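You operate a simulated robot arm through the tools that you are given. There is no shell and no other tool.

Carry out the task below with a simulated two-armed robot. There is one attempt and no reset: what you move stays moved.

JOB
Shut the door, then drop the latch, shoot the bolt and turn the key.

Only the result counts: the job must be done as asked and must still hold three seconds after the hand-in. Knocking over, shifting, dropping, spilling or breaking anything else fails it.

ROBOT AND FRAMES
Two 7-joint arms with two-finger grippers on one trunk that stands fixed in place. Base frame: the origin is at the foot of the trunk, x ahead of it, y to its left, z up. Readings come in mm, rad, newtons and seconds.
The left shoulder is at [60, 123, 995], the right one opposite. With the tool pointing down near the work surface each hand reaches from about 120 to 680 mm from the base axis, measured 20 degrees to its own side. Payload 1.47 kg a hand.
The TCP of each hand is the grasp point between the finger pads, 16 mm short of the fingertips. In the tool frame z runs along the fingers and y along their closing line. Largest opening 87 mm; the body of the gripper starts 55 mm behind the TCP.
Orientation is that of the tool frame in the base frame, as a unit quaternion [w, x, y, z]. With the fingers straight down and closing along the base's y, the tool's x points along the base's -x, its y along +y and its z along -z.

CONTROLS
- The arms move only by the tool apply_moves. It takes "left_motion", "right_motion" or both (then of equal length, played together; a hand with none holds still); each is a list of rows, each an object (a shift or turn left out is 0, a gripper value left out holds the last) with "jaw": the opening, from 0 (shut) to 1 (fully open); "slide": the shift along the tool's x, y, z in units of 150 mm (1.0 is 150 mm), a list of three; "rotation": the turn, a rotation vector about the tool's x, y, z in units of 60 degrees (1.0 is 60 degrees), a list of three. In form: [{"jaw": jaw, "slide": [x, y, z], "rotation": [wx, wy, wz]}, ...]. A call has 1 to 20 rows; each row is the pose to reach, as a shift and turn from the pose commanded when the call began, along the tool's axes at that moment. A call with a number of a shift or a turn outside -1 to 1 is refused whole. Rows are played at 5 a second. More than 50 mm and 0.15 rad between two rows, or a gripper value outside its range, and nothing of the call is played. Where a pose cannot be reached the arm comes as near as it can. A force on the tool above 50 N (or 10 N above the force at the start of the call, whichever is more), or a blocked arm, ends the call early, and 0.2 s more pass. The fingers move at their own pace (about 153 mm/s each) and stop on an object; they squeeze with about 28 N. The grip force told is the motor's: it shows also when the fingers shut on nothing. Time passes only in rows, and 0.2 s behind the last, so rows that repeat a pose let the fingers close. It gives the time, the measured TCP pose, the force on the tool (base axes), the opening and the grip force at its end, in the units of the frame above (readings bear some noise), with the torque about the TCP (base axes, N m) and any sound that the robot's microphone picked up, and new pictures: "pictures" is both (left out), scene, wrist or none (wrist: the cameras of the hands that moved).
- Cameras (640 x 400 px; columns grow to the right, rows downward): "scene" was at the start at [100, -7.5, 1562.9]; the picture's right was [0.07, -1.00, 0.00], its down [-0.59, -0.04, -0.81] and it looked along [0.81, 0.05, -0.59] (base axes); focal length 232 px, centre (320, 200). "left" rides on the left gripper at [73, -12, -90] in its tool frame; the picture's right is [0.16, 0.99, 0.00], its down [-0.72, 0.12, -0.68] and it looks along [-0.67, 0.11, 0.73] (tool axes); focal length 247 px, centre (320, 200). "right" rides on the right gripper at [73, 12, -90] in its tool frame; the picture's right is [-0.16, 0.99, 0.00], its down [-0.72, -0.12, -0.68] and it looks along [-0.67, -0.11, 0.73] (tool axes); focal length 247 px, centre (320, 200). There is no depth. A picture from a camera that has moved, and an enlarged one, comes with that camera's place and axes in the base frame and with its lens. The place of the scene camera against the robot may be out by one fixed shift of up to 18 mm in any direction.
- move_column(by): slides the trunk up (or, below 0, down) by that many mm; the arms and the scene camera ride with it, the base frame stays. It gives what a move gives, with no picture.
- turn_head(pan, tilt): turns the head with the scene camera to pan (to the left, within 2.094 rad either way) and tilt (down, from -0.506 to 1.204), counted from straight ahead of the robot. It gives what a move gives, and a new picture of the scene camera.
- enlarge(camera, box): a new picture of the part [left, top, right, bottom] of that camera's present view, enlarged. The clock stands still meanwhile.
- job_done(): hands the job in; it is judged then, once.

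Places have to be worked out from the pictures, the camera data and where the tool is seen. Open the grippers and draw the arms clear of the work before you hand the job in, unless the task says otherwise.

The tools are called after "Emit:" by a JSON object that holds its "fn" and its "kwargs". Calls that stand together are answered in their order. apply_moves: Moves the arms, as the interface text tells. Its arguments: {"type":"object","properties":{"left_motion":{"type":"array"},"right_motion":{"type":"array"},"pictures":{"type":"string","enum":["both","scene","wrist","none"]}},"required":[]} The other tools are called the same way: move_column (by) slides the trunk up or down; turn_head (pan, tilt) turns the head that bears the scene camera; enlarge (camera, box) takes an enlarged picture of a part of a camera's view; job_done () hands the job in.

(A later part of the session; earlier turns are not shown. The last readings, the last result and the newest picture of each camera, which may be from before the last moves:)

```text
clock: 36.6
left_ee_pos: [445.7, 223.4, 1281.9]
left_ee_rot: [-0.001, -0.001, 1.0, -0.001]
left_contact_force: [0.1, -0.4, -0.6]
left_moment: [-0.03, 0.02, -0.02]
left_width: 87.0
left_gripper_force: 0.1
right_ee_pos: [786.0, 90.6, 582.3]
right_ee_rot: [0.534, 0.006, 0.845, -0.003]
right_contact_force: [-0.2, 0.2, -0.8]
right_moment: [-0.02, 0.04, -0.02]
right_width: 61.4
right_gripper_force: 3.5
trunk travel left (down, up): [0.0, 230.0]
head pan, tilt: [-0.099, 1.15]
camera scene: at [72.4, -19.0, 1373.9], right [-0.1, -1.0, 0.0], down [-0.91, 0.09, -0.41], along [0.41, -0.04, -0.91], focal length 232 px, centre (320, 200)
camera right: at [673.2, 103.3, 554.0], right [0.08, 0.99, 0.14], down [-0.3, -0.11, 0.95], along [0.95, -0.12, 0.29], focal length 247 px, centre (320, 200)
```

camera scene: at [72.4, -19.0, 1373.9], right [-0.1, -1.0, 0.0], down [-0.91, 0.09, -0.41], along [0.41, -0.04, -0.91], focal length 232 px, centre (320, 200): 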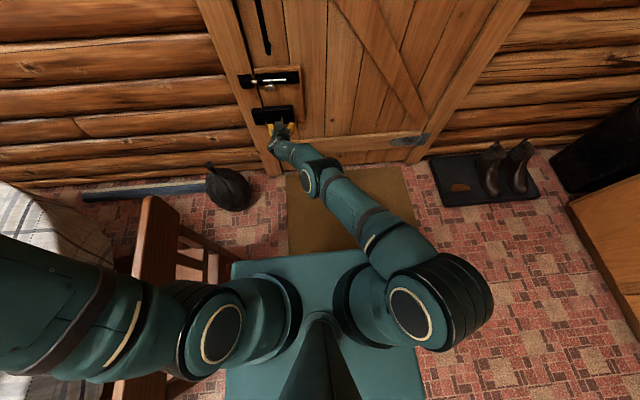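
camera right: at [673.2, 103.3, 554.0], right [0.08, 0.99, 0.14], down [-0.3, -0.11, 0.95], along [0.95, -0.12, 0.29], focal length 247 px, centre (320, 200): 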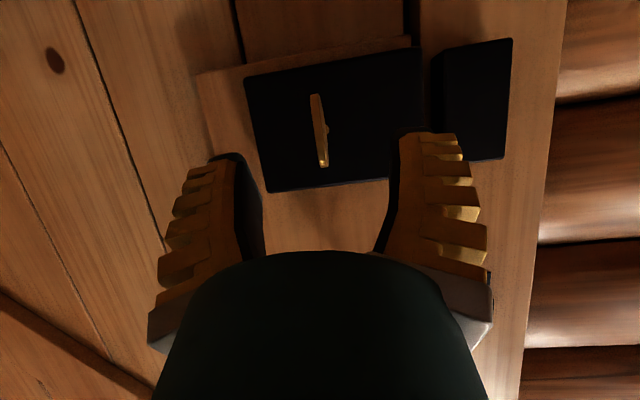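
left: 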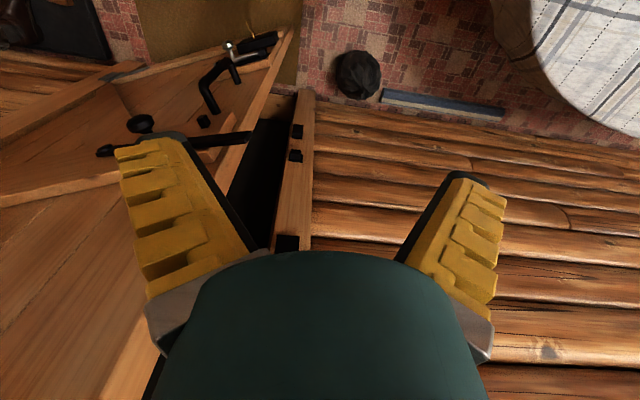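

The pitched pose was reached at [786, 90.6, 582], with the key bow centred between the fingers (≈[836, 88.5, 559]). I'll advance 50 mm along the tool axis, then close on the bow.

Emit:
{"fn": "apply_moves", "kwargs": {"right_motion": [{"jaw": 0.65, "slide": [0.0, -0.005, 0.12]}, {"jaw": 0.65, "slide": [0.005, -0.01, 0.24]}, {"jaw": 0.65, "slide": [0.005, -0.01, 0.335]}, {"jaw": 0.65, "slide": [0.005, -0.01, 0.335]}]}}

Emit:
{"fn": "turn_head", "kwargs": {"pan": 0.066, "tilt": 0.85}}

Emit:
{"fn": "enlarge", "kwargs": {"camera": "scene", "box": [270, 165, 350, 235]}}

```text
clock: 37.6
left_ee_pos: [446.0, 223.1, 1282.7]
left_ee_rot: [0.0, 0.0, 1.0, 0.0]
left_contact_force: [0.4, -0.3, -0.3]
left_moment: [0.01, -0.01, 0.0]
left_width: 86.8
left_gripper_force: 0.1
right_ee_pos: [786.6, 90.7, 583.5]
right_ee_rot: [0.534, 0.005, 0.845, -0.002]
right_contact_force: [-0.2, -0.4, 0.0]
right_moment: [0.02, -0.01, 0.0]
right_width: 61.5
right_gripper_force: 3.8
right hand out of reach, approached as far as the arm can: row 1, 2, 3, 4
trunk travel left (down, up): [0.0, 230.0]
head pan, tilt: [-0.099, 1.15]
camera scene: at [72.1, -19.1, 1374.0], right [-0.1, -1.0, 0.0], down [-0.91, 0.09, -0.41], along [0.41, -0.04, -0.91], focal length 232 px, centre (320, 200)
camera right: at [673.1, 103.2, 554.2], right [0.08, 0.99, 0.14], down [-0.31, -0.11, 0.95], along [0.95, -0.12, 0.29], focal length 247 px, centre (320, 200)
```

scene: 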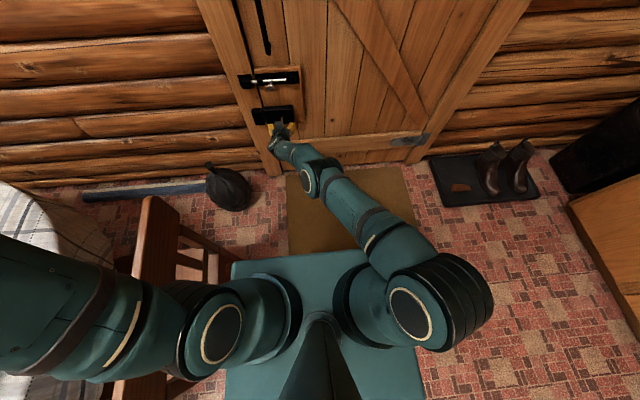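
right: 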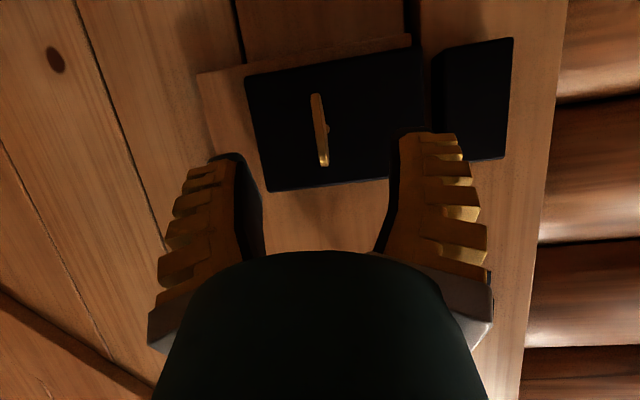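

```text
clock: 38.5
left_ee_pos: [445.7, 223.9, 1282.5]
left_ee_rot: [0.001, 0.0, 1.0, 0.0]
left_contact_force: [0.9, 0.3, 0.8]
left_moment: [0.0, 0.01, 0.03]
left_width: 86.9
left_gripper_force: 0.0
right_ee_pos: [786.3, 91.0, 581.9]
right_ee_rot: [0.534, 0.006, 0.845, -0.003]
right_contact_force: [-0.4, 0.2, 0.6]
right_moment: [0.01, 0.0, 0.02]
right_width: 61.4
right_gripper_force: 3.3
trunk travel left (down, up): [0.0, 230.0]
head pan, tilt: [0.066, 0.85]
camera scene: at [90.8, -8.0, 1394.8], right [0.07, -1.0, 0.0], down [-0.75, -0.05, -0.66], along [0.66, 0.04, -0.75], focal length 232 px, centre (320, 200)
```

scene: 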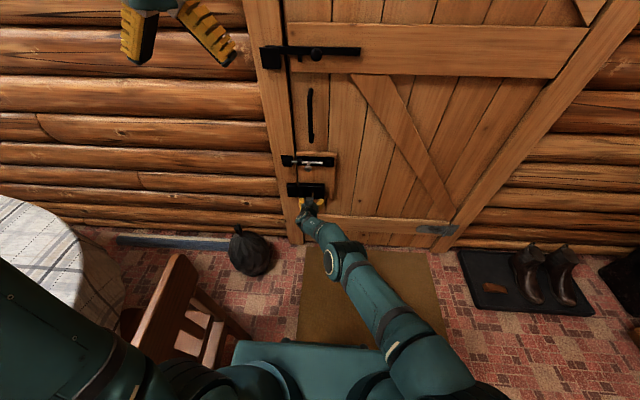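

```text
5.71 times, centred on (310, 200) of scene
camera zoom: at [90.8, -8.0, 1394.8], right [0.07, -1.0, 0.0], down [-0.75, -0.05, -0.66], along [0.66, 0.04, -0.75], focal length 1325 px, centre (377, 200)
```

zoom: 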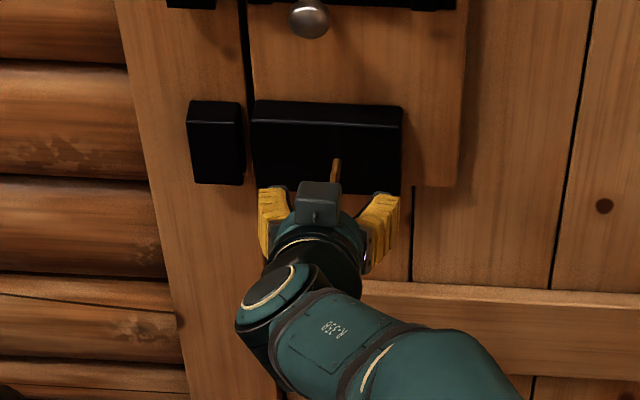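

The right arm can't go further forward here: it's at a joint limit reaching across its body. The left shoulder lines up better with the key (y≈89), so I'll check the chair's exact position before I consider the left arm.

Emit:
{"fn": "enlarge", "kwargs": {"camera": "scene", "box": [90, 230, 290, 370]}}

Emit:
{"fn": "turn_head", "kwargs": {"pan": 0.6, "tilt": 1.0}}

```text
2.86 times, centred on (190, 300) of scene
camera zoom: at [90.8, -8.0, 1394.8], right [0.07, -1.0, 0.0], down [-0.75, -0.05, -0.66], along [0.66, 0.04, -0.75], focal length 662 px, centre (691, -86)
```

zoom: 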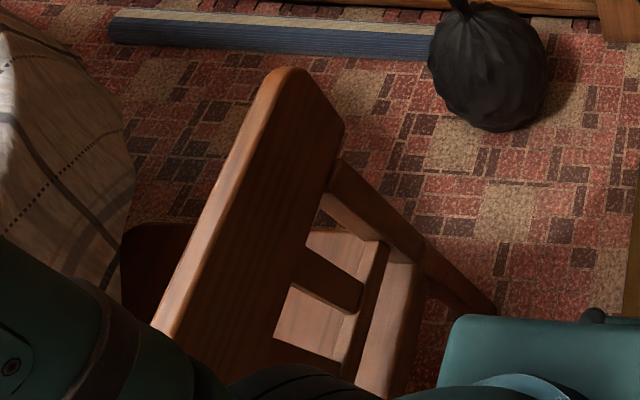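

```text
clock: 39.4
left_ee_pos: [446.6, 222.4, 1281.2]
left_ee_rot: [0.001, 0.001, 1.0, 0.0]
left_contact_force: [0.7, 0.6, -0.1]
left_moment: [-0.01, -0.02, -0.01]
left_width: 87.1
left_gripper_force: 0.1
right_ee_pos: [785.6, 90.5, 581.7]
right_ee_rot: [0.534, 0.005, 0.845, -0.002]
right_contact_force: [1.1, 0.0, 0.2]
right_moment: [0.02, 0.0, 0.02]
right_width: 61.5
right_gripper_force: 3.6
trunk travel left (down, up): [0.0, 230.0]
head pan, tilt: [0.6, 1.0]
camera scene: at [70.3, 26.1, 1383.7], right [0.56, -0.83, 0.0], down [-0.69, -0.47, -0.54], along [0.45, 0.3, -0.84], focal length 232 px, centre (320, 200)
```

scene: 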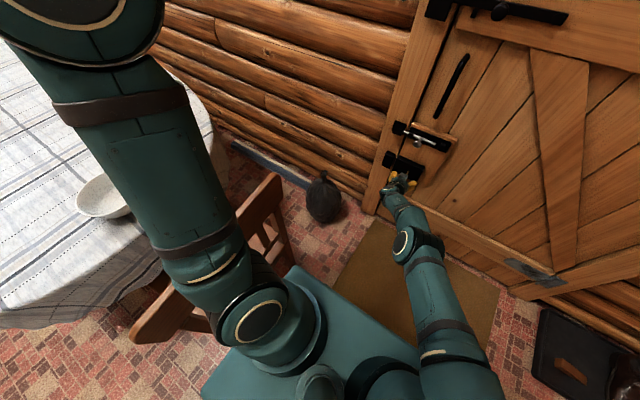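

The chair's nearest post top is at about [356, 395, 844], so the left arm is possible but riskier. I'll first try the right arm with a steeper pitch of about 45°, after raising and backing off so the elbow can re-posture.

Emit:
{"fn": "apply_moves", "kwargs": {"right_motion": [{"jaw": 0.65, "slide": [-0.13, 0, -0.12], "rotation": [0, 0.05, 0]}, {"jaw": 0.65, "slide": [-0.3, 0, -0.25], "rotation": [0, 0.12, 0]}, {"jaw": 0.65, "slide": [-0.45, 0, -0.38], "rotation": [0, 0.22, 0]}, {"jaw": 0.65, "slide": [-0.55, 0, -0.47], "rotation": [0, 0.33, 0]}]}}

Emit:
{"fn": "turn_head", "kwargs": {"pan": 0.066, "tilt": 0.85}}

```text
clock: 40.4
left_ee_pos: [446.3, 223.8, 1282.1]
left_ee_rot: [0.0, 0.0, 1.0, 0.0]
left_contact_force: [-0.9, 0.7, 0.0]
left_moment: [-0.01, -0.01, 0.04]
left_width: 87.1
left_gripper_force: 0.0
right_ee_pos: [755.9, 89.1, 686.3]
right_ee_rot: [0.381, 0.004, 0.925, -0.001]
right_contact_force: [-0.6, -0.1, -0.6]
right_moment: [-0.01, 0.0, -0.01]
right_width: 61.4
right_gripper_force: 3.6
trunk travel left (down, up): [0.0, 230.0]
head pan, tilt: [0.6, 1.0]
camera scene: at [70.0, 26.1, 1383.7], right [0.56, -0.83, 0.0], down [-0.69, -0.48, -0.54], along [0.45, 0.31, -0.84], focal length 232 px, centre (320, 200)
camera right: at [640.1, 101.2, 698.2], right [0.12, 0.99, 0.11], down [0.03, -0.12, 0.99], along [0.99, -0.12, -0.05], focal length 247 px, centre (320, 200)
```

scene: 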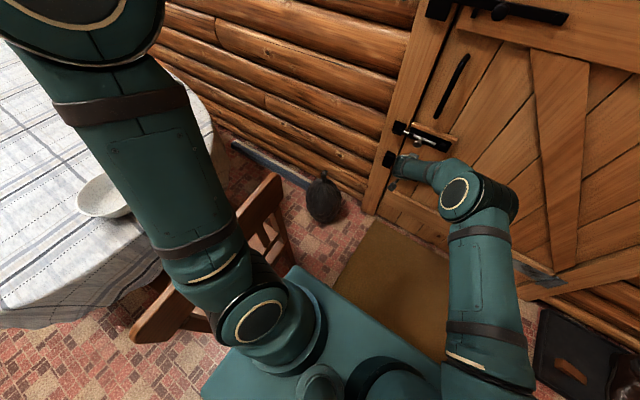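
right: 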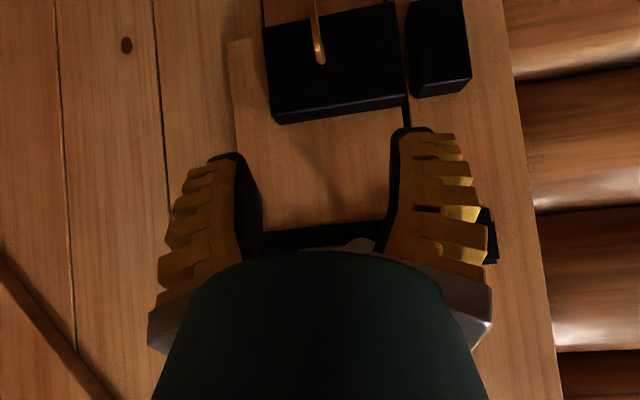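

```text
clock: 41.4
left_ee_pos: [446.6, 224.1, 1281.2]
left_ee_rot: [-0.001, 0.0, 1.0, -0.001]
left_contact_force: [-0.6, -0.1, -0.1]
left_moment: [0.02, 0.0, -0.04]
left_width: 87.0
left_gripper_force: 0.0
right_ee_pos: [755.8, 88.2, 687.8]
right_ee_rot: [0.382, 0.006, 0.924, -0.002]
right_contact_force: [0.7, -0.3, 0.7]
right_moment: [-0.03, 0.03, 0.04]
right_width: 61.5
right_gripper_force: 3.6
trunk travel left (down, up): [0.0, 230.0]
head pan, tilt: [0.066, 0.85]
camera scene: at [90.8, -8.0, 1394.8], right [0.07, -1.0, 0.0], down [-0.75, -0.05, -0.66], along [0.66, 0.04, -0.75], focal length 232 px, centre (320, 200)
```

scene: 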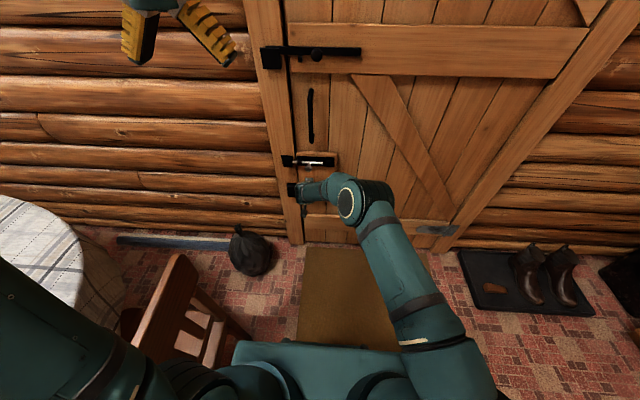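

The elbow is now up and the tool is pitched 45° down. I'll move down along the tool axis to the new pre-grasp point at about [796, 88.5, 595].

Emit:
{"fn": "apply_moves", "kwargs": {"right_motion": [{"jaw": 0.65, "slide": [0.08, 0, 0.2]}, {"jaw": 0.65, "slide": [0.16, 0, 0.42]}, {"jaw": 0.65, "slide": [0.243, 0, 0.623]}, {"jaw": 0.65, "slide": [0.243, 0, 0.623]}]}}

Emit:
{"fn": "enlarge", "kwargs": {"camera": "scene", "box": [270, 165, 350, 235]}}

```text
clock: 42.4
left_ee_pos: [446.4, 223.6, 1282.5]
left_ee_rot: [0.0, 0.001, 1.0, 0.0]
left_contact_force: [-0.5, -1.0, 0.3]
left_moment: [0.03, -0.01, -0.01]
left_width: 87.1
left_gripper_force: 0.0
right_ee_pos: [789.3, 83.9, 598.1]
right_ee_rot: [0.382, 0.007, 0.924, -0.002]
right_contact_force: [-0.9, -0.4, 0.6]
right_moment: [-0.02, -0.01, 0.0]
right_width: 61.5
right_gripper_force: 3.3
right hand out of reach, approached as far as the arm can: row 3, 4
trunk travel left (down, up): [0.0, 230.0]
head pan, tilt: [0.066, 0.85]
camera scene: at [91.2, -7.6, 1394.8], right [0.07, -1.0, 0.0], down [-0.75, -0.05, -0.66], along [0.66, 0.04, -0.75], focal length 232 px, centre (320, 200)
camera right: at [674.1, 96.7, 609.8], right [0.13, 0.99, 0.11], down [0.03, -0.12, 0.99], along [0.99, -0.12, -0.05], focal length 247 px, centre (320, 200)
```

scene: 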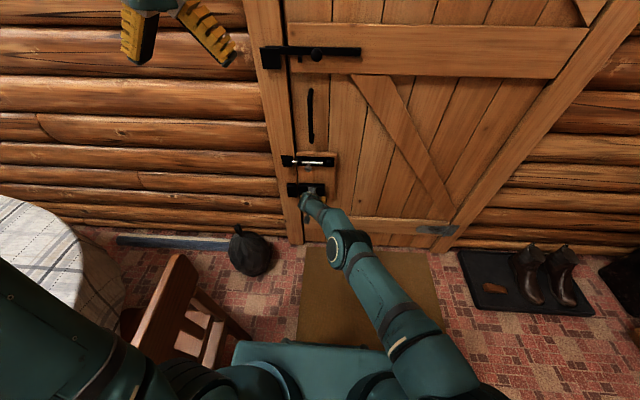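
right: 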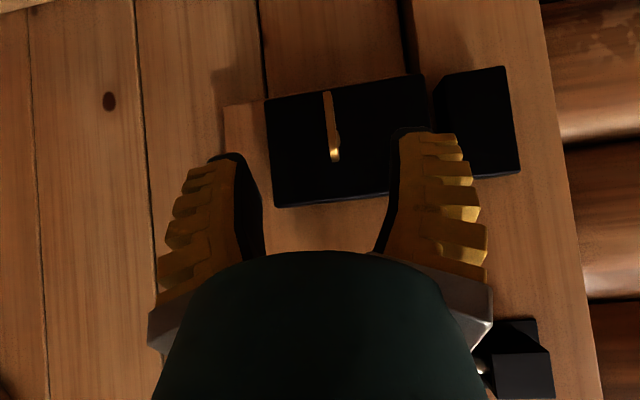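

```text
5.71 times, centred on (310, 200) of scene
camera zoom: at [91.2, -7.6, 1394.8], right [0.07, -1.0, 0.0], down [-0.75, -0.05, -0.66], along [0.66, 0.04, -0.75], focal length 1325 px, centre (377, 200)
```

zoom: 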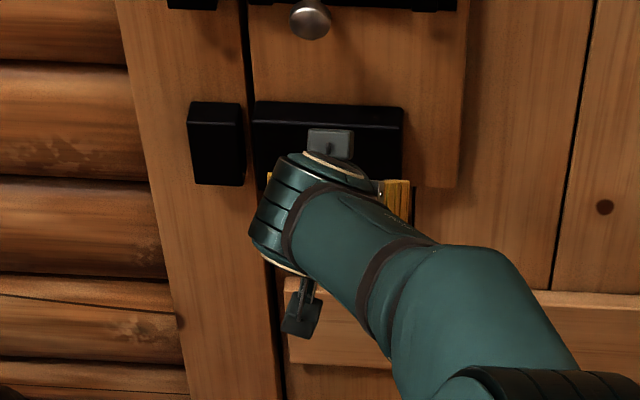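

The limit shows up again, with the right shoulder restricting low reaches across the body. I'll use the right arm as a rehearsal: go to the mirrored point (y≈-88) on its own side, where nothing is in the way, to learn what the left arm can reach and where its elbow would go.

Emit:
{"fn": "apply_moves", "kwargs": {"right_motion": [{"jaw": 0.65, "slide": [0, 0, -0.25]}, {"slide": [0, 0, -0.5], "rotation": [0, -0.05, 0]}, {"slide": [0, -0.3, -0.5], "rotation": [0, -0.15, 0]}, {"slide": [0, -0.6, -0.5], "rotation": [0, -0.25, 0]}, {"slide": [0, -0.85, -0.5], "rotation": [0, -0.35, 0]}, {"jaw": 0, "slide": [0, -1.0, -0.5], "rotation": [0, -0.4167, 0]}]}}

```text
clock: 43.8
left_ee_pos: [446.3, 222.3, 1282.0]
left_ee_rot: [0.0, 0.0, 1.0, 0.0]
left_contact_force: [-0.1, -0.4, 0.2]
left_moment: [0.03, 0.05, 0.01]
left_width: 87.0
left_gripper_force: 0.1
right_ee_pos: [736.7, -63.2, 651.5]
right_ee_rot: [0.573, 0.006, 0.82, -0.003]
right_contact_force: [0.1, -0.2, -0.9]
right_moment: [-0.01, 0.01, 0.04]
right_width: 0.0
right_gripper_force: 27.7
trunk travel left (down, up): [0.0, 230.0]
head pan, tilt: [0.066, 0.85]
camera scene: at [90.9, -8.5, 1394.8], right [0.07, -1.0, 0.0], down [-0.75, -0.05, -0.66], along [0.66, 0.04, -0.75], focal length 232 px, centre (320, 200)
camera right: at [626.7, -50.8, 611.8], right [0.07, 0.99, 0.15], down [-0.39, -0.11, 0.91], along [0.92, -0.12, 0.38], focal length 247 px, centre (320, 200)
```

scene: 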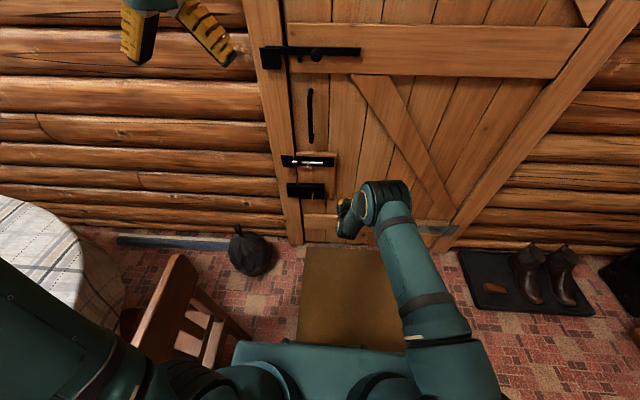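
right: 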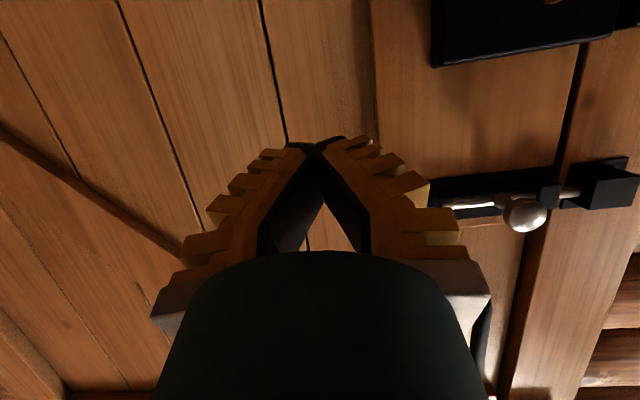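

Now at the right arm's own side with the elbow up. I'll rehearse the forward reach to the mirrored key point [831, -88, 560] (free planks there).

Emit:
{"fn": "apply_moves", "kwargs": {"right_motion": [{"jaw": 0, "slide": [0.09, -0.04, 0.2]}, {"slide": [0.18, -0.08, 0.4]}, {"slide": [0.27, -0.12, 0.6]}, {"slide": [0.354, -0.167, 0.797]}, {"slide": [0.354, -0.167, 0.797]}]}}

```text
clock: 45.0
left_ee_pos: [445.9, 222.9, 1281.6]
left_ee_rot: [0.0, 0.0, 1.0, 0.0]
left_contact_force: [-0.4, 0.3, -0.2]
left_moment: [-0.04, -0.01, 0.01]
left_width: 86.9
left_gripper_force: 0.0
right_ee_pos: [827.1, -90.9, 560.6]
right_ee_rot: [0.571, 0.006, 0.821, -0.003]
right_contact_force: [0.6, 0.0, 0.4]
right_moment: [-0.01, 0.01, -0.02]
right_width: 0.0
right_gripper_force: 28.2
trunk travel left (down, up): [0.0, 230.0]
head pan, tilt: [0.066, 0.85]
camera scene: at [90.7, -8.1, 1394.9], right [0.07, -1.0, 0.0], down [-0.75, -0.05, -0.66], along [0.66, 0.04, -0.75], focal length 232 px, centre (320, 200)
camera right: at [717.5, -77.8, 522.0], right [0.07, 0.99, 0.15], down [-0.39, -0.11, 0.91], along [0.92, -0.12, 0.38], focal length 247 px, centre (320, 200)
```

scene: 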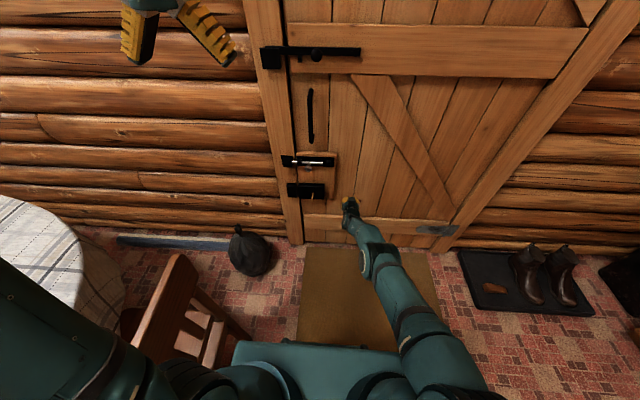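
right: 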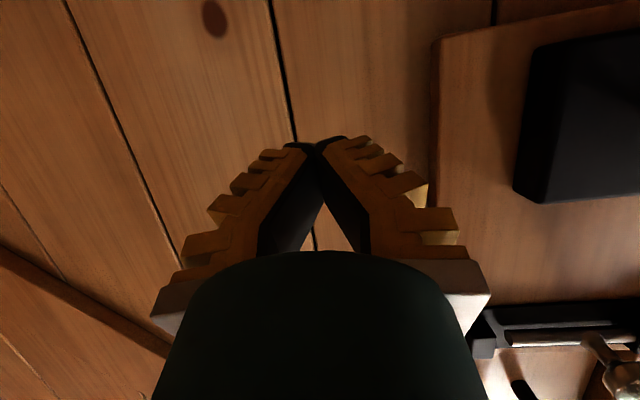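

The mirrored point is reachable (right hand at [827, -91, 561], pitch 20°), with its elbow around [410, -115, 780]. Mirrored, that puts the left elbow about 280 mm clear of the chair. I'll rehearse a 60° turn about the base x axis here to see that the wrist allows a key turn.

Emit:
{"fn": "apply_moves", "kwargs": {"right_motion": [{"jaw": 0, "rotation": [-0.0496, 0, 0.134]}, {"rotation": [-0.0992, 0, 0.268]}, {"rotation": [-0.1488, 0, 0.402]}, {"rotation": [-0.1984, 0, 0.536]}, {"rotation": [-0.248, 0, 0.67]}, {"rotation": [-0.2976, 0, 0.804]}, {"rotation": [-0.347, 0, 0.938]}]}}

Emit:
{"fn": "apply_moves", "kwargs": {"right_motion": [{"jaw": 0, "rotation": [-0.0496, 0, 0.134]}, {"rotation": [-0.0992, 0, 0.268]}, {"rotation": [-0.1488, 0, 0.402]}, {"rotation": [-0.1735, 0, 0.469]}]}}

```text
clock: 46.6
left_ee_pos: [445.9, 223.2, 1282.3]
left_ee_rot: [-0.001, 0.0, 1.0, 0.0]
left_contact_force: [-0.1, 0.0, 0.3]
left_moment: [-0.01, 0.01, 0.03]
left_width: 87.2
left_gripper_force: 0.0
right_ee_pos: [845.4, 15.2, 624.5]
right_ee_rot: [0.462, 0.34, 0.762, 0.3]
right_contact_force: [-0.7, 0.6, -0.8]
right_moment: [0.0, 0.02, -0.02]
right_width: 0.0
right_gripper_force: 27.5
right hand out of reach, approached as far as the arm can: row 1, 2, 3, 4, 5, 6, 7
trunk travel left (down, up): [0.0, 230.0]
head pan, tilt: [0.066, 0.85]
camera scene: at [90.9, -8.2, 1394.8], right [0.07, -1.0, 0.0], down [-0.75, -0.05, -0.66], along [0.66, 0.04, -0.75], focal length 232 px, centre (320, 200)
camera right: at [741.5, 67.1, 630.7], right [0.29, 0.46, 0.84], down [-0.4, -0.74, 0.54], along [0.87, -0.49, -0.04], focal length 247 px, centre (320, 200)
```

scene: 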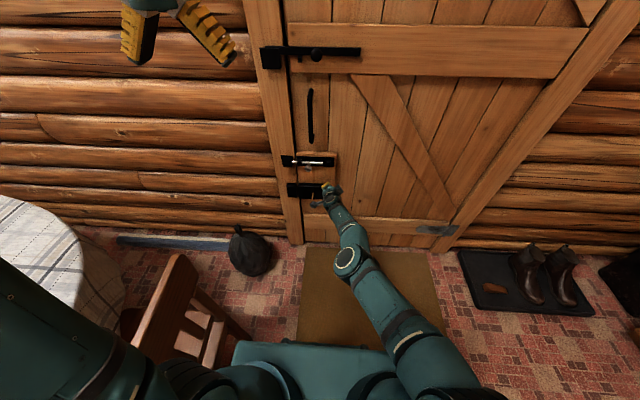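
right: 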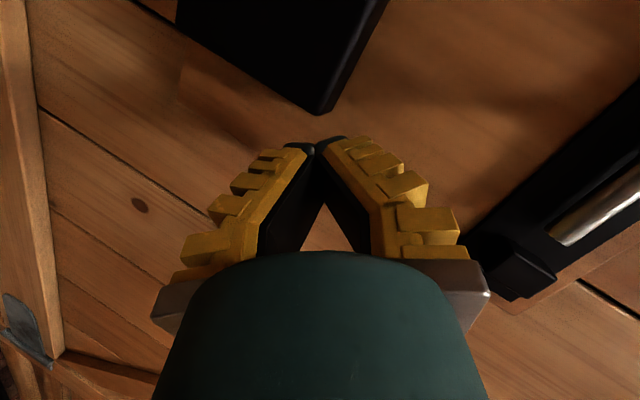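

```text
clock: 47.6
left_ee_pos: [446.0, 223.1, 1282.1]
left_ee_rot: [0.001, 0.0, 1.0, 0.0]
left_contact_force: [-0.1, -0.5, -0.2]
left_moment: [-0.02, -0.03, 0.0]
left_width: 87.1
left_gripper_force: 0.1
right_ee_pos: [839.9, 51.0, 633.9]
right_ee_rot: [0.355, 0.503, 0.676, 0.406]
right_contact_force: [-0.1, -0.2, 0.0]
right_moment: [-0.03, -0.02, -0.03]
right_width: 0.0
right_gripper_force: 28.0
right hand out of reach, approached as far as the arm can: row 1, 2, 3, 4
trunk travel left (down, up): [0.0, 230.0]
head pan, tilt: [0.066, 0.85]
camera scene: at [90.9, -8.1, 1394.8], right [0.07, -1.0, 0.0], down [-0.75, -0.05, -0.66], along [0.66, 0.04, -0.75], focal length 232 px, centre (320, 200)
camera right: at [747.2, 105.6, 674.3], right [0.43, 0.01, 0.9], down [-0.47, -0.85, 0.23], along [0.77, -0.53, -0.36], focal length 247 px, centre (320, 200)
```

scene: 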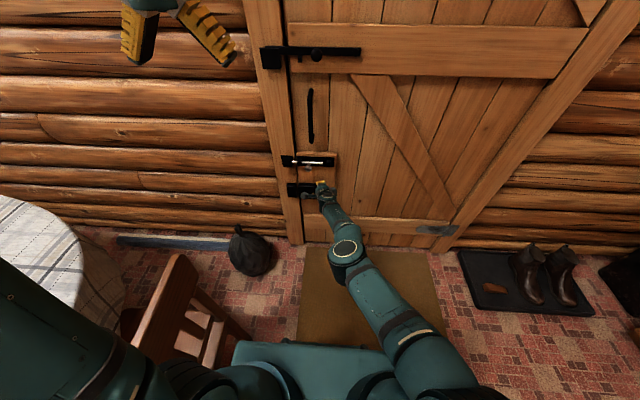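
right: 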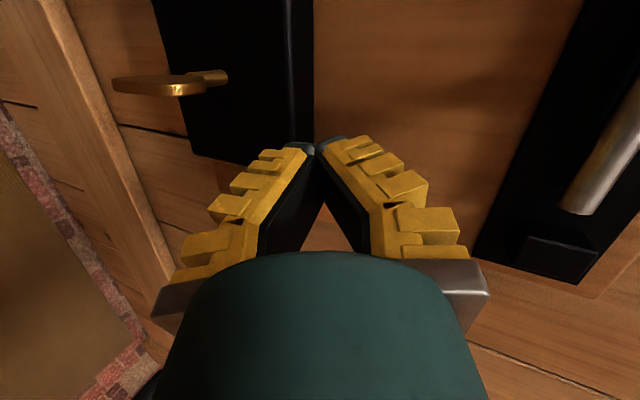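

The turn wasn't reachable in that direction at that spot, and the arm drifted to [840, 51, 634] without touching anything, so I must watch for that. The wrist camera now has a close side view of the key, so I'll zoom in.

Emit:
{"fn": "enlarge", "kwargs": {"camera": "right", "box": [80, 20, 320, 170]}}

Emit:
{"fn": "enlarge", "kwargs": {"camera": "scene", "box": [280, 165, 350, 220]}}

```text
2.67 times, centred on (200, 95) of right
camera zoom: at [747.2, 105.6, 674.3], right [0.43, 0.01, 0.9], down [-0.47, -0.85, 0.23], along [0.77, -0.53, -0.36], focal length 659 px, centre (640, 480)
```

zoom: 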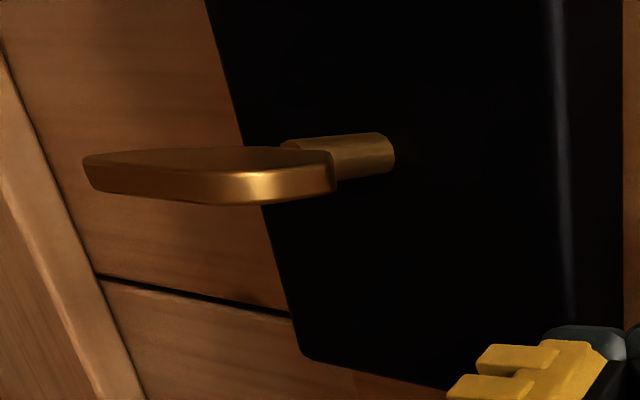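

```text
7.27 times, centred on (315, 192) of scene
camera zoom: at [90.9, -8.1, 1394.8], right [0.07, -1.0, 0.0], down [-0.75, -0.05, -0.66], along [0.66, 0.04, -0.75], focal length 1686 px, centre (356, 254)
```

zoom: 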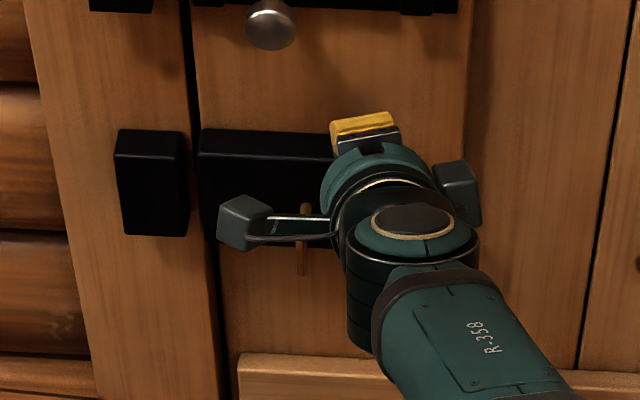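

The profile is clear now: the key has a flat bow about 43 mm tall, 13 mm deep and 5 mm thick, spanning x≈820–834, on a shaft at z≈559 that enters the lock at x≈870. I'll retreat the right hand straight back along its tool axis, clear of the lock.

Emit:
{"fn": "apply_moves", "kwargs": {"right_motion": [{"jaw": 0, "slide": [0, 0, -0.2]}, {"slide": [0, 0, -0.4]}, {"slide": [0, 0, -0.6]}, {"slide": [0, 0, -0.8]}]}}

```text
clock: 48.6
left_ee_pos: [446.5, 223.1, 1283.0]
left_ee_rot: [0.0, 0.0, 1.0, 0.001]
left_contact_force: [0.6, -0.4, 0.3]
left_moment: [0.01, 0.01, -0.02]
left_width: 87.0
left_gripper_force: 0.1
right_ee_pos: [840.2, 49.8, 632.9]
right_ee_rot: [0.355, 0.502, 0.677, 0.405]
right_contact_force: [-0.8, -0.6, 0.0]
right_moment: [0.0, 0.0, 0.0]
right_width: 0.0
right_gripper_force: 28.0
right hand out of reach, approached as far as the arm can: row 1, 2, 3, 4
trunk travel left (down, up): [0.0, 230.0]
head pan, tilt: [0.066, 0.85]
camera scene: at [90.8, -8.0, 1394.8], right [0.07, -1.0, 0.0], down [-0.75, -0.05, -0.66], along [0.66, 0.04, -0.75], focal length 232 px, centre (320, 200)
camera right: at [747.1, 105.6, 674.2], right [0.43, 0.01, 0.9], down [-0.47, -0.85, 0.23], along [0.77, -0.53, -0.36], focal length 247 px, centre (320, 200)
```

scene: 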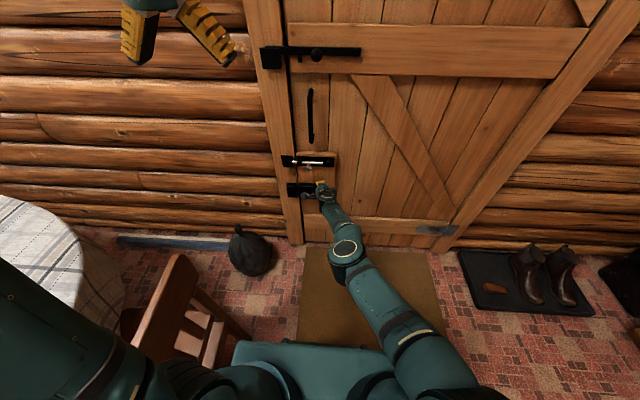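
right: 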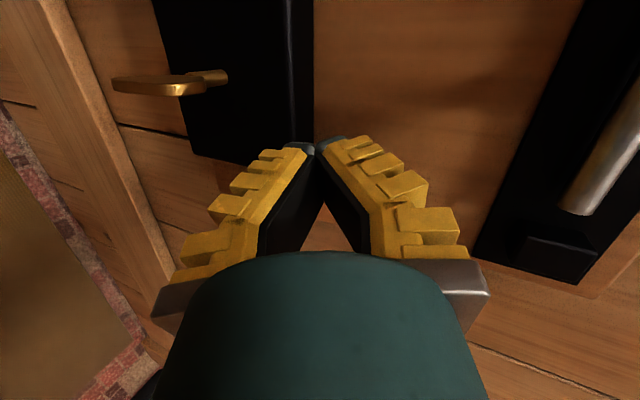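

The solver is stuck in this twisted posture, so I'll unwind it: roll most of the way back while moving right, away from the key and bolt.

Emit:
{"fn": "apply_moves", "kwargs": {"right_motion": [{"jaw": 0, "slide": [-0.08, -0.055, -0.042], "rotation": [0.0104, -0.0206, -0.133]}, {"slide": [-0.16, -0.11, -0.085], "rotation": [0.0208, -0.0412, -0.266]}, {"slide": [-0.24, -0.166, -0.127], "rotation": [0.0312, -0.0618, -0.399]}, {"slide": [-0.32, -0.22, -0.17], "rotation": [0.0416, -0.0824, -0.532]}, {"slide": [-0.4, -0.276, -0.212], "rotation": [0.052, -0.103, -0.665]}, {"slide": [-0.48, -0.33, -0.255], "rotation": [0.0624, -0.1236, -0.798]}, {"slide": [-0.555, -0.387, -0.297], "rotation": [0.0728, -0.1442, -0.931]}]}}

```text
clock: 50.2
left_ee_pos: [446.7, 223.6, 1283.0]
left_ee_rot: [0.001, 0.0, 1.0, 0.0]
left_contact_force: [-0.4, -0.4, -0.1]
left_moment: [0.0, 0.04, -0.04]
left_width: 87.2
left_gripper_force: 0.1
right_ee_pos: [849.6, -42.3, 606.9]
right_ee_rot: [0.529, 0.173, 0.82, 0.134]
right_contact_force: [-0.5, -0.4, 0.4]
right_moment: [0.02, 0.01, -0.02]
right_width: 0.0
right_gripper_force: 28.0
right hand out of reach, approached as far as the arm can: row 1, 2, 3, 4, 5, 6, 7
trunk travel left (down, up): [0.0, 230.0]
head pan, tilt: [0.066, 0.85]
camera scene: at [90.8, -8.0, 1394.8], right [0.07, -1.0, 0.0], down [-0.75, -0.05, -0.66], along [0.66, 0.04, -0.75], focal length 232 px, centre (320, 200)
camera right: at [740.1, -4.3, 587.4], right [0.2, 0.83, 0.53], down [-0.36, -0.44, 0.82], along [0.91, -0.36, 0.21], focal length 247 px, centre (320, 200)
```

scene: 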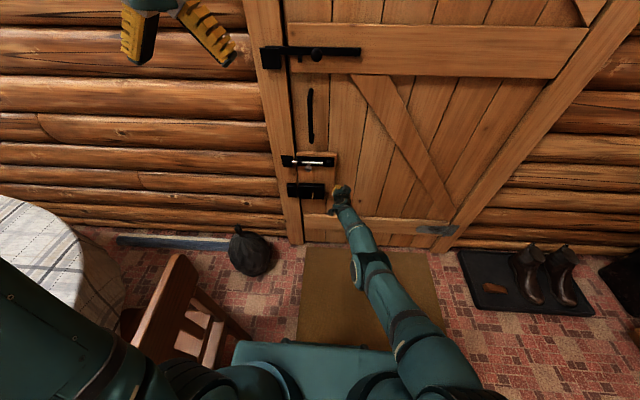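
right: 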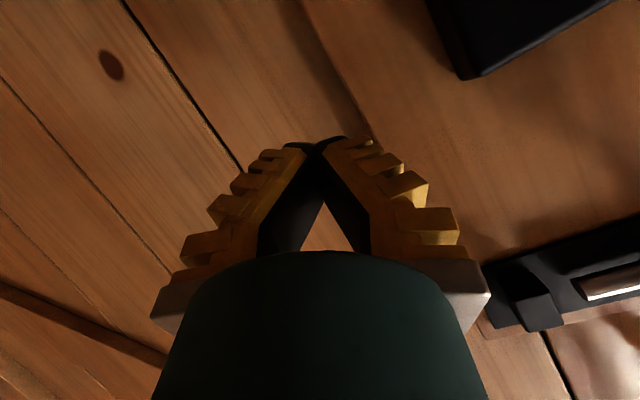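

It's unwinding well. I'll finish the roll-back and retreat to about [760, -110, 640].

Emit:
{"fn": "apply_moves", "kwargs": {"right_motion": [{"jaw": 0, "slide": [-0.036, -0.1, -0.164], "rotation": [0.008, -0.017, -0.103]}, {"slide": [-0.072, -0.2, -0.328], "rotation": [0.016, -0.034, -0.206]}, {"slide": [-0.109, -0.305, -0.49], "rotation": [0.024, -0.05, -0.31]}, {"slide": [-0.145, -0.407, -0.655], "rotation": [0.0325, -0.0675, -0.413]}]}}

```text
clock: 51.2
left_ee_pos: [446.6, 223.0, 1282.9]
left_ee_rot: [0.0, 0.0, 1.0, -0.001]
left_contact_force: [0.2, -0.7, 0.7]
left_moment: [0.01, -0.02, -0.01]
left_width: 86.9
left_gripper_force: 0.0
right_ee_pos: [853.3, -99.0, 604.5]
right_ee_rot: [0.573, 0.0, 0.82, -0.007]
right_contact_force: [-0.6, 0.1, -0.5]
right_moment: [-0.01, 0.0, -0.02]
right_width: 0.0
right_gripper_force: 27.4
right hand out of reach, approached as far as the arm can: row 1, 2, 3, 4
trunk travel left (down, up): [0.0, 230.0]
head pan, tilt: [0.066, 0.85]
camera scene: at [90.8, -8.1, 1394.8], right [0.07, -1.0, 0.0], down [-0.75, -0.05, -0.66], along [0.66, 0.04, -0.75], focal length 232 px, centre (320, 200)
camera right: at [744.0, -86.8, 565.0], right [0.06, 0.99, 0.14], down [-0.39, -0.1, 0.91], along [0.92, -0.11, 0.38], focal length 247 px, centre (320, 200)
```

scene: 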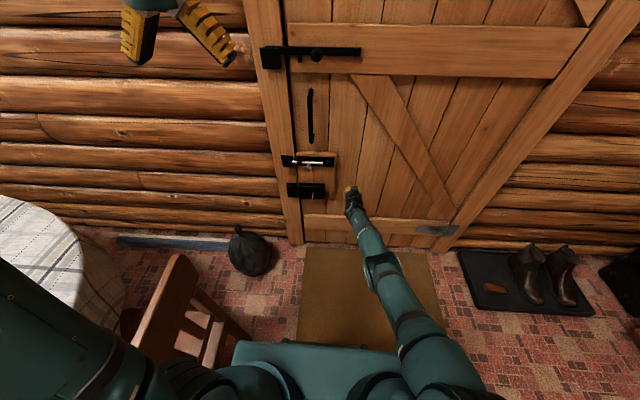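
right: 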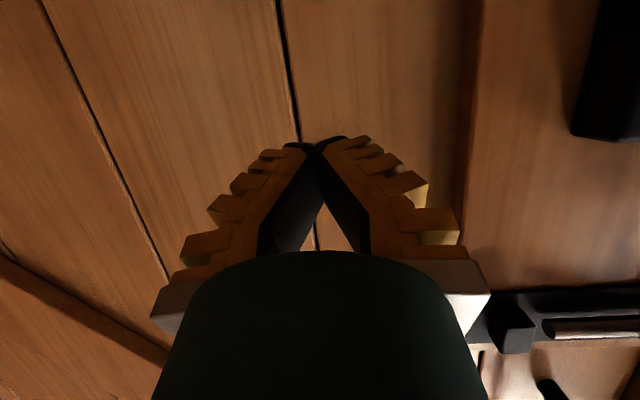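

Orientation is restored, but the arm is stretched straight and won't retract radially. I'll move it up and back (tangentially) so the elbow bends again.

Emit:
{"fn": "apply_moves", "kwargs": {"right_motion": [{"jaw": 0, "slide": [-0.15, 0, -0.08]}, {"slide": [-0.3, 0, -0.2]}, {"slide": [-0.45, 0, -0.35]}, {"slide": [-0.6, 0, -0.5]}]}}

```text
clock: 52.2
left_ee_pos: [446.3, 224.0, 1283.1]
left_ee_rot: [0.001, 0.0, 1.0, 0.001]
left_contact_force: [0.2, 0.1, -0.2]
left_moment: [-0.06, -0.04, 0.01]
left_width: 87.2
left_gripper_force: 0.0
right_ee_pos: [889.0, -87.7, 685.6]
right_ee_rot: [0.573, 0.001, 0.82, -0.007]
right_contact_force: [0.1, 0.0, 0.6]
right_moment: [0.02, 0.03, -0.02]
right_width: 0.0
right_gripper_force: 28.2
right hand out of reach, approached as far as the arm can: row 1, 2, 3, 4
trunk travel left (down, up): [0.0, 230.0]
head pan, tilt: [0.066, 0.85]
camera scene: at [90.4, -7.8, 1394.9], right [0.07, -1.0, 0.0], down [-0.75, -0.05, -0.66], along [0.66, 0.04, -0.75], focal length 232 px, centre (320, 200)
camera right: at [779.3, -75.7, 646.0], right [0.06, 0.99, 0.14], down [-0.39, -0.1, 0.91], along [0.92, -0.11, 0.38], focal length 247 px, centre (320, 200)
```

scene: 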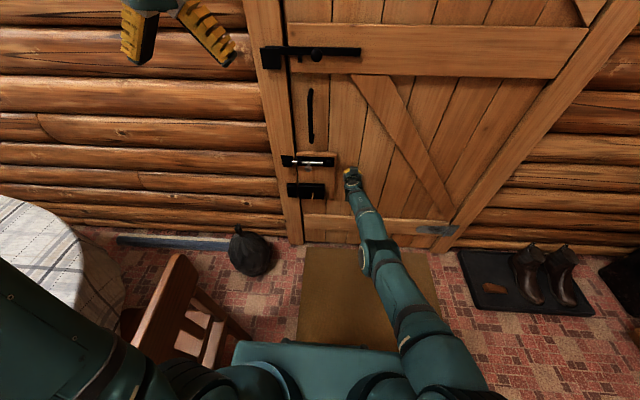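
right: 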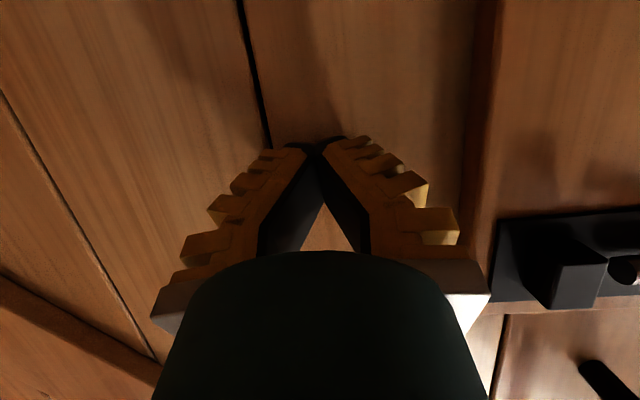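

The arm slid along its full-stretch sphere instead of bending (now at [889, -88, 686]). The elbow was up earlier, so moving the hand down and back should flex it, and I'll do that.

Emit:
{"fn": "apply_moves", "kwargs": {"right_motion": [{"jaw": 0, "slide": [0.15, 0, -0.15]}, {"slide": [0.35, 0, -0.2]}, {"slide": [0.55, 0, -0.25]}, {"slide": [0.75, 0, -0.3]}, {"slide": [0.9, 0, -0.4]}]}}

```text
clock: 53.4
left_ee_pos: [446.5, 223.3, 1282.8]
left_ee_rot: [0.0, 0.0, 1.0, 0.001]
left_contact_force: [0.7, 0.1, 0.7]
left_moment: [-0.05, 0.01, 0.0]
left_width: 87.0
left_gripper_force: 0.0
right_ee_pos: [847.9, -98.8, 591.5]
right_ee_rot: [0.573, 0.002, 0.82, -0.007]
right_contact_force: [0.2, -1.1, 0.0]
right_moment: [0.0, 0.02, 0.03]
right_width: 0.0
right_gripper_force: 28.1
right hand out of reach, approached as far as the arm can: row 1, 2, 3, 4, 5
trunk travel left (down, up): [0.0, 230.0]
head pan, tilt: [0.066, 0.85]
camera scene: at [90.9, -8.1, 1394.8], right [0.07, -1.0, 0.0], down [-0.75, -0.05, -0.66], along [0.66, 0.04, -0.75], focal length 232 px, centre (320, 200)
camera right: at [738.4, -86.2, 552.1], right [0.06, 0.99, 0.14], down [-0.39, -0.1, 0.91], along [0.92, -0.11, 0.38], focal length 247 px, centre (320, 200)
```

scene: 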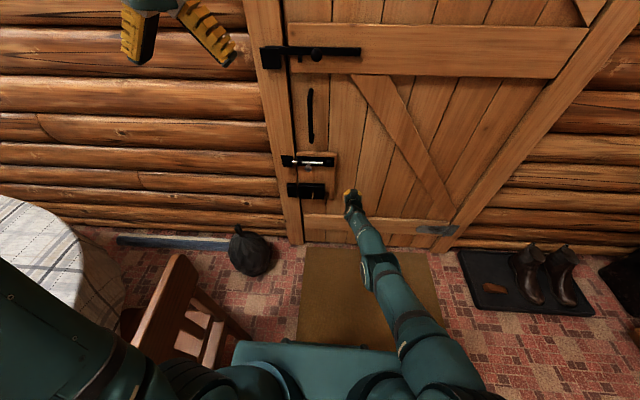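
right: 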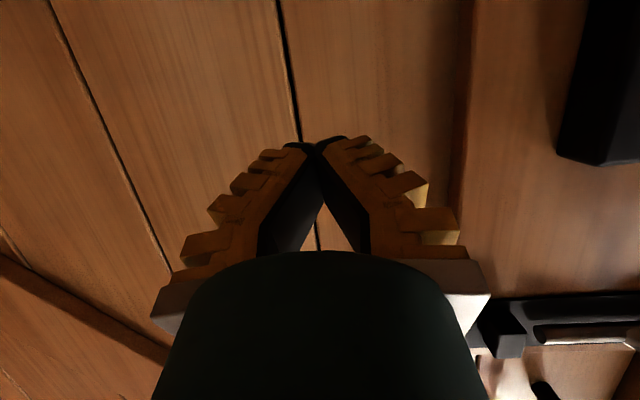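

It's still sliding on the full-stretch sphere. I'll try a sideways move to the right combined with a retreat to make the elbow flex.

Emit:
{"fn": "apply_moves", "kwargs": {"right_motion": [{"jaw": 0, "slide": [-0.05, -0.2, -0.15]}, {"slide": [-0.1, -0.4, -0.3]}, {"slide": [-0.15, -0.6, -0.45]}, {"slide": [-0.2, -0.8, -0.6]}, {"slide": [-0.2, -1.0, -0.75]}]}}

```text
clock: 54.6
left_ee_pos: [446.0, 223.7, 1282.3]
left_ee_rot: [0.001, 0.0, 1.0, 0.0]
left_contact_force: [-0.2, 0.2, -0.1]
left_moment: [-0.02, 0.03, -0.02]
left_width: 86.8
left_gripper_force: 0.1
right_ee_pos: [854.5, -174.4, 597.9]
right_ee_rot: [0.573, 0.001, 0.819, -0.007]
right_contact_force: [0.1, -0.4, 0.3]
right_moment: [-0.05, -0.01, 0.02]
right_width: 0.0
right_gripper_force: 28.4
right hand out of reach, approached as far as the arm can: row 1, 2, 3, 4, 5
trunk travel left (down, up): [0.0, 230.0]
head pan, tilt: [0.066, 0.85]
camera scene: at [90.8, -8.0, 1394.8], right [0.07, -1.0, 0.0], down [-0.75, -0.05, -0.66], along [0.66, 0.04, -0.75], focal length 232 px, centre (320, 200)
camera right: at [746.0, -162.7, 558.3], right [0.07, 0.99, 0.14], down [-0.39, -0.1, 0.91], along [0.92, -0.11, 0.38], focal length 247 px, centre (320, 200)
```

scene: 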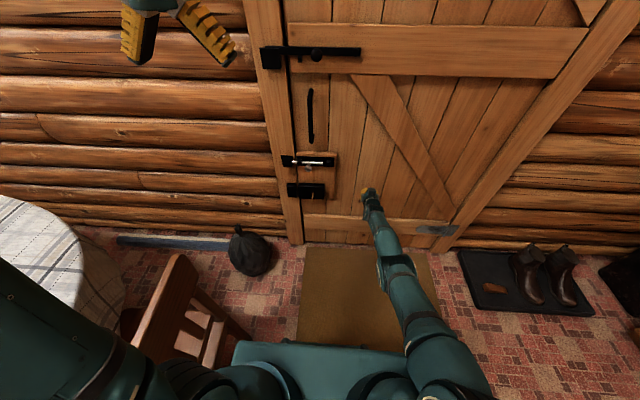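
right: 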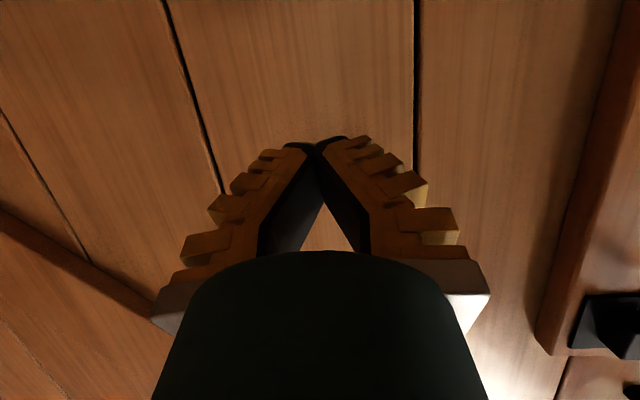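

Still stretched. I'll test a pure roll about the tool axis in the opposite direction, which needs only the last wrist joint, to learn whether that frees the arm.

Emit:
{"fn": "apply_moves", "kwargs": {"right_motion": [{"jaw": 0, "rotation": [0, 0, -0.13]}, {"rotation": [0, 0, -0.26]}, {"rotation": [0, 0, -0.39]}, {"rotation": [0, 0, -0.5]}], "pictures": "scene"}}

```text
clock: 55.6
left_ee_pos: [447.0, 223.1, 1281.6]
left_ee_rot: [-0.001, 0.0, 1.0, -0.001]
left_contact_force: [-0.5, 0.4, 0.6]
left_moment: [-0.01, 0.02, 0.02]
left_width: 87.0
left_gripper_force: 0.0
right_ee_pos: [854.9, -173.2, 595.3]
right_ee_rot: [0.552, -0.211, 0.792, -0.157]
right_contact_force: [0.1, 0.3, -0.3]
right_moment: [0.01, 0.03, 0.04]
right_width: 0.0
right_gripper_force: 27.5
right hand out of reach, approached as far as the arm can: row 3, 4
trunk travel left (down, up): [0.0, 230.0]
head pan, tilt: [0.066, 0.85]
camera scene: at [90.8, -8.0, 1394.8], right [0.07, -1.0, 0.0], down [-0.75, -0.05, -0.66], along [0.66, 0.04, -0.75], focal length 232 px, centre (320, 200)
```

scene: 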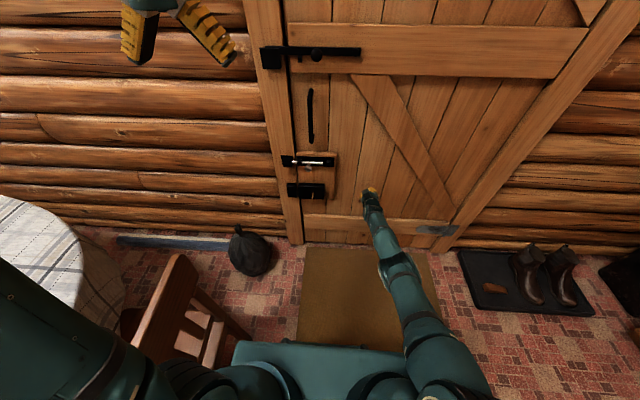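

The pure roll worked. Now I'll try a gentle retreat along the tool axis from here.

Emit:
{"fn": "apply_moves", "kwargs": {"right_motion": [{"jaw": 0, "slide": [0, 0, -0.04]}, {"slide": [0, 0, -0.08]}, {"slide": [0, 0, -0.16]}, {"slide": [0, 0, -0.3]}, {"slide": [0, 0, -0.5]}], "pictures": "scene"}}

```text
clock: 56.8
left_ee_pos: [446.5, 223.0, 1282.2]
left_ee_rot: [0.0, 0.0, 1.0, 0.0]
left_contact_force: [-0.4, -0.3, -0.3]
left_moment: [-0.01, -0.03, 0.03]
left_width: 86.8
left_gripper_force: 0.0
right_ee_pos: [851.3, -170.8, 589.4]
right_ee_rot: [0.552, -0.21, 0.792, -0.156]
right_contact_force: [0.0, 0.2, 0.4]
right_moment: [0.02, -0.03, 0.0]
right_width: 0.1
right_gripper_force: 27.9
right hand out of reach, approached as far as the arm can: row 1, 2, 3, 4, 5
trunk travel left (down, up): [0.0, 230.0]
head pan, tilt: [0.066, 0.85]
camera scene: at [90.8, -8.0, 1394.8], right [0.07, -1.0, 0.0], down [-0.75, -0.05, -0.66], along [0.66, 0.04, -0.75], focal length 232 px, centre (320, 200)
```

scene: 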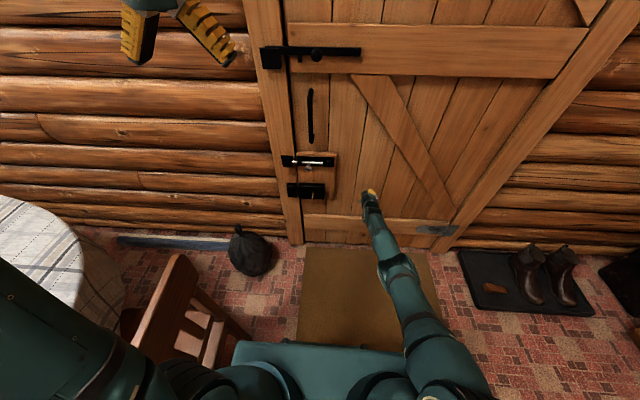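

The arm is exactly straight, so the solver can't pull it in. I'll raise it gently so the fingertips lightly meet the bare planks; the contact should flex the elbow and reset the commanded pose.

Emit:
{"fn": "apply_moves", "kwargs": {"right_motion": [{"jaw": 0, "slide": [-0.1, -0.06, -0.02]}, {"slide": [-0.2, -0.12, -0.045]}, {"slide": [-0.3, -0.18, -0.07]}, {"slide": [-0.4, -0.236, -0.09]}, {"slide": [-0.5, -0.295, -0.115]}, {"slide": [-0.6, -0.354, -0.14]}, {"slide": [-0.7, -0.413, -0.16]}, {"slide": [-0.8, -0.472, -0.185]}, {"slide": [-0.9, -0.53, -0.2]}]}}

```text
clock: 58.4
left_ee_pos: [445.4, 224.5, 1283.4]
left_ee_rot: [0.0, 0.0, 1.0, 0.0]
left_contact_force: [1.0, -0.1, -0.1]
left_moment: [-0.01, -0.03, 0.02]
left_width: 87.1
left_gripper_force: 0.2
right_ee_pos: [892.7, -169.1, 676.5]
right_ee_rot: [0.541, -0.212, 0.801, -0.148]
right_contact_force: [-7.8, 0.8, -0.7]
right_moment: [0.02, -0.14, -0.05]
right_width: 0.0
right_gripper_force: 27.4
right hand out of reach, approached as far as the arm can: row 1, 2, 3, 4, 5, 6, 7
trunk travel left (down, up): [0.0, 230.0]
head pan, tilt: [0.066, 0.85]
stopped in row 7 (right hand): the force on the tool passed its limit at 56 N (the readings are from after the stop); the commanded pose is now the measured one
camera scene: at [90.1, -8.0, 1395.0], right [0.07, -1.0, 0.0], down [-0.75, -0.05, -0.66], along [0.66, 0.04, -0.75], focal length 232 px, centre (320, 200)
camera right: at [783.2, -195.4, 644.7], right [-0.13, 0.93, -0.33], down [-0.37, 0.27, 0.89], along [0.92, 0.24, 0.32], focal length 247 px, centre (320, 200)
```

scene: 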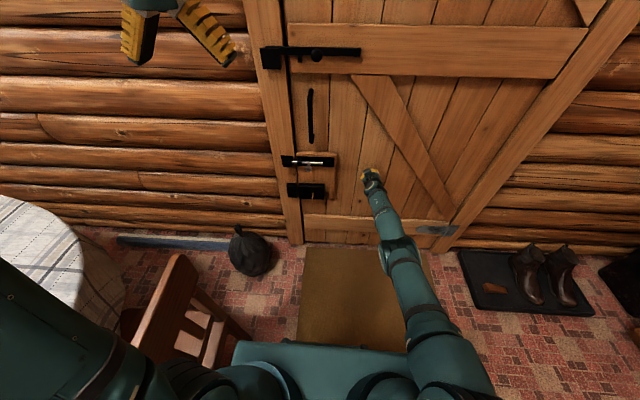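
right: 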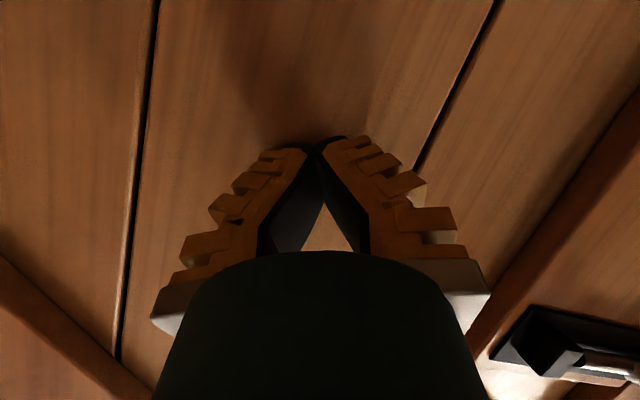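

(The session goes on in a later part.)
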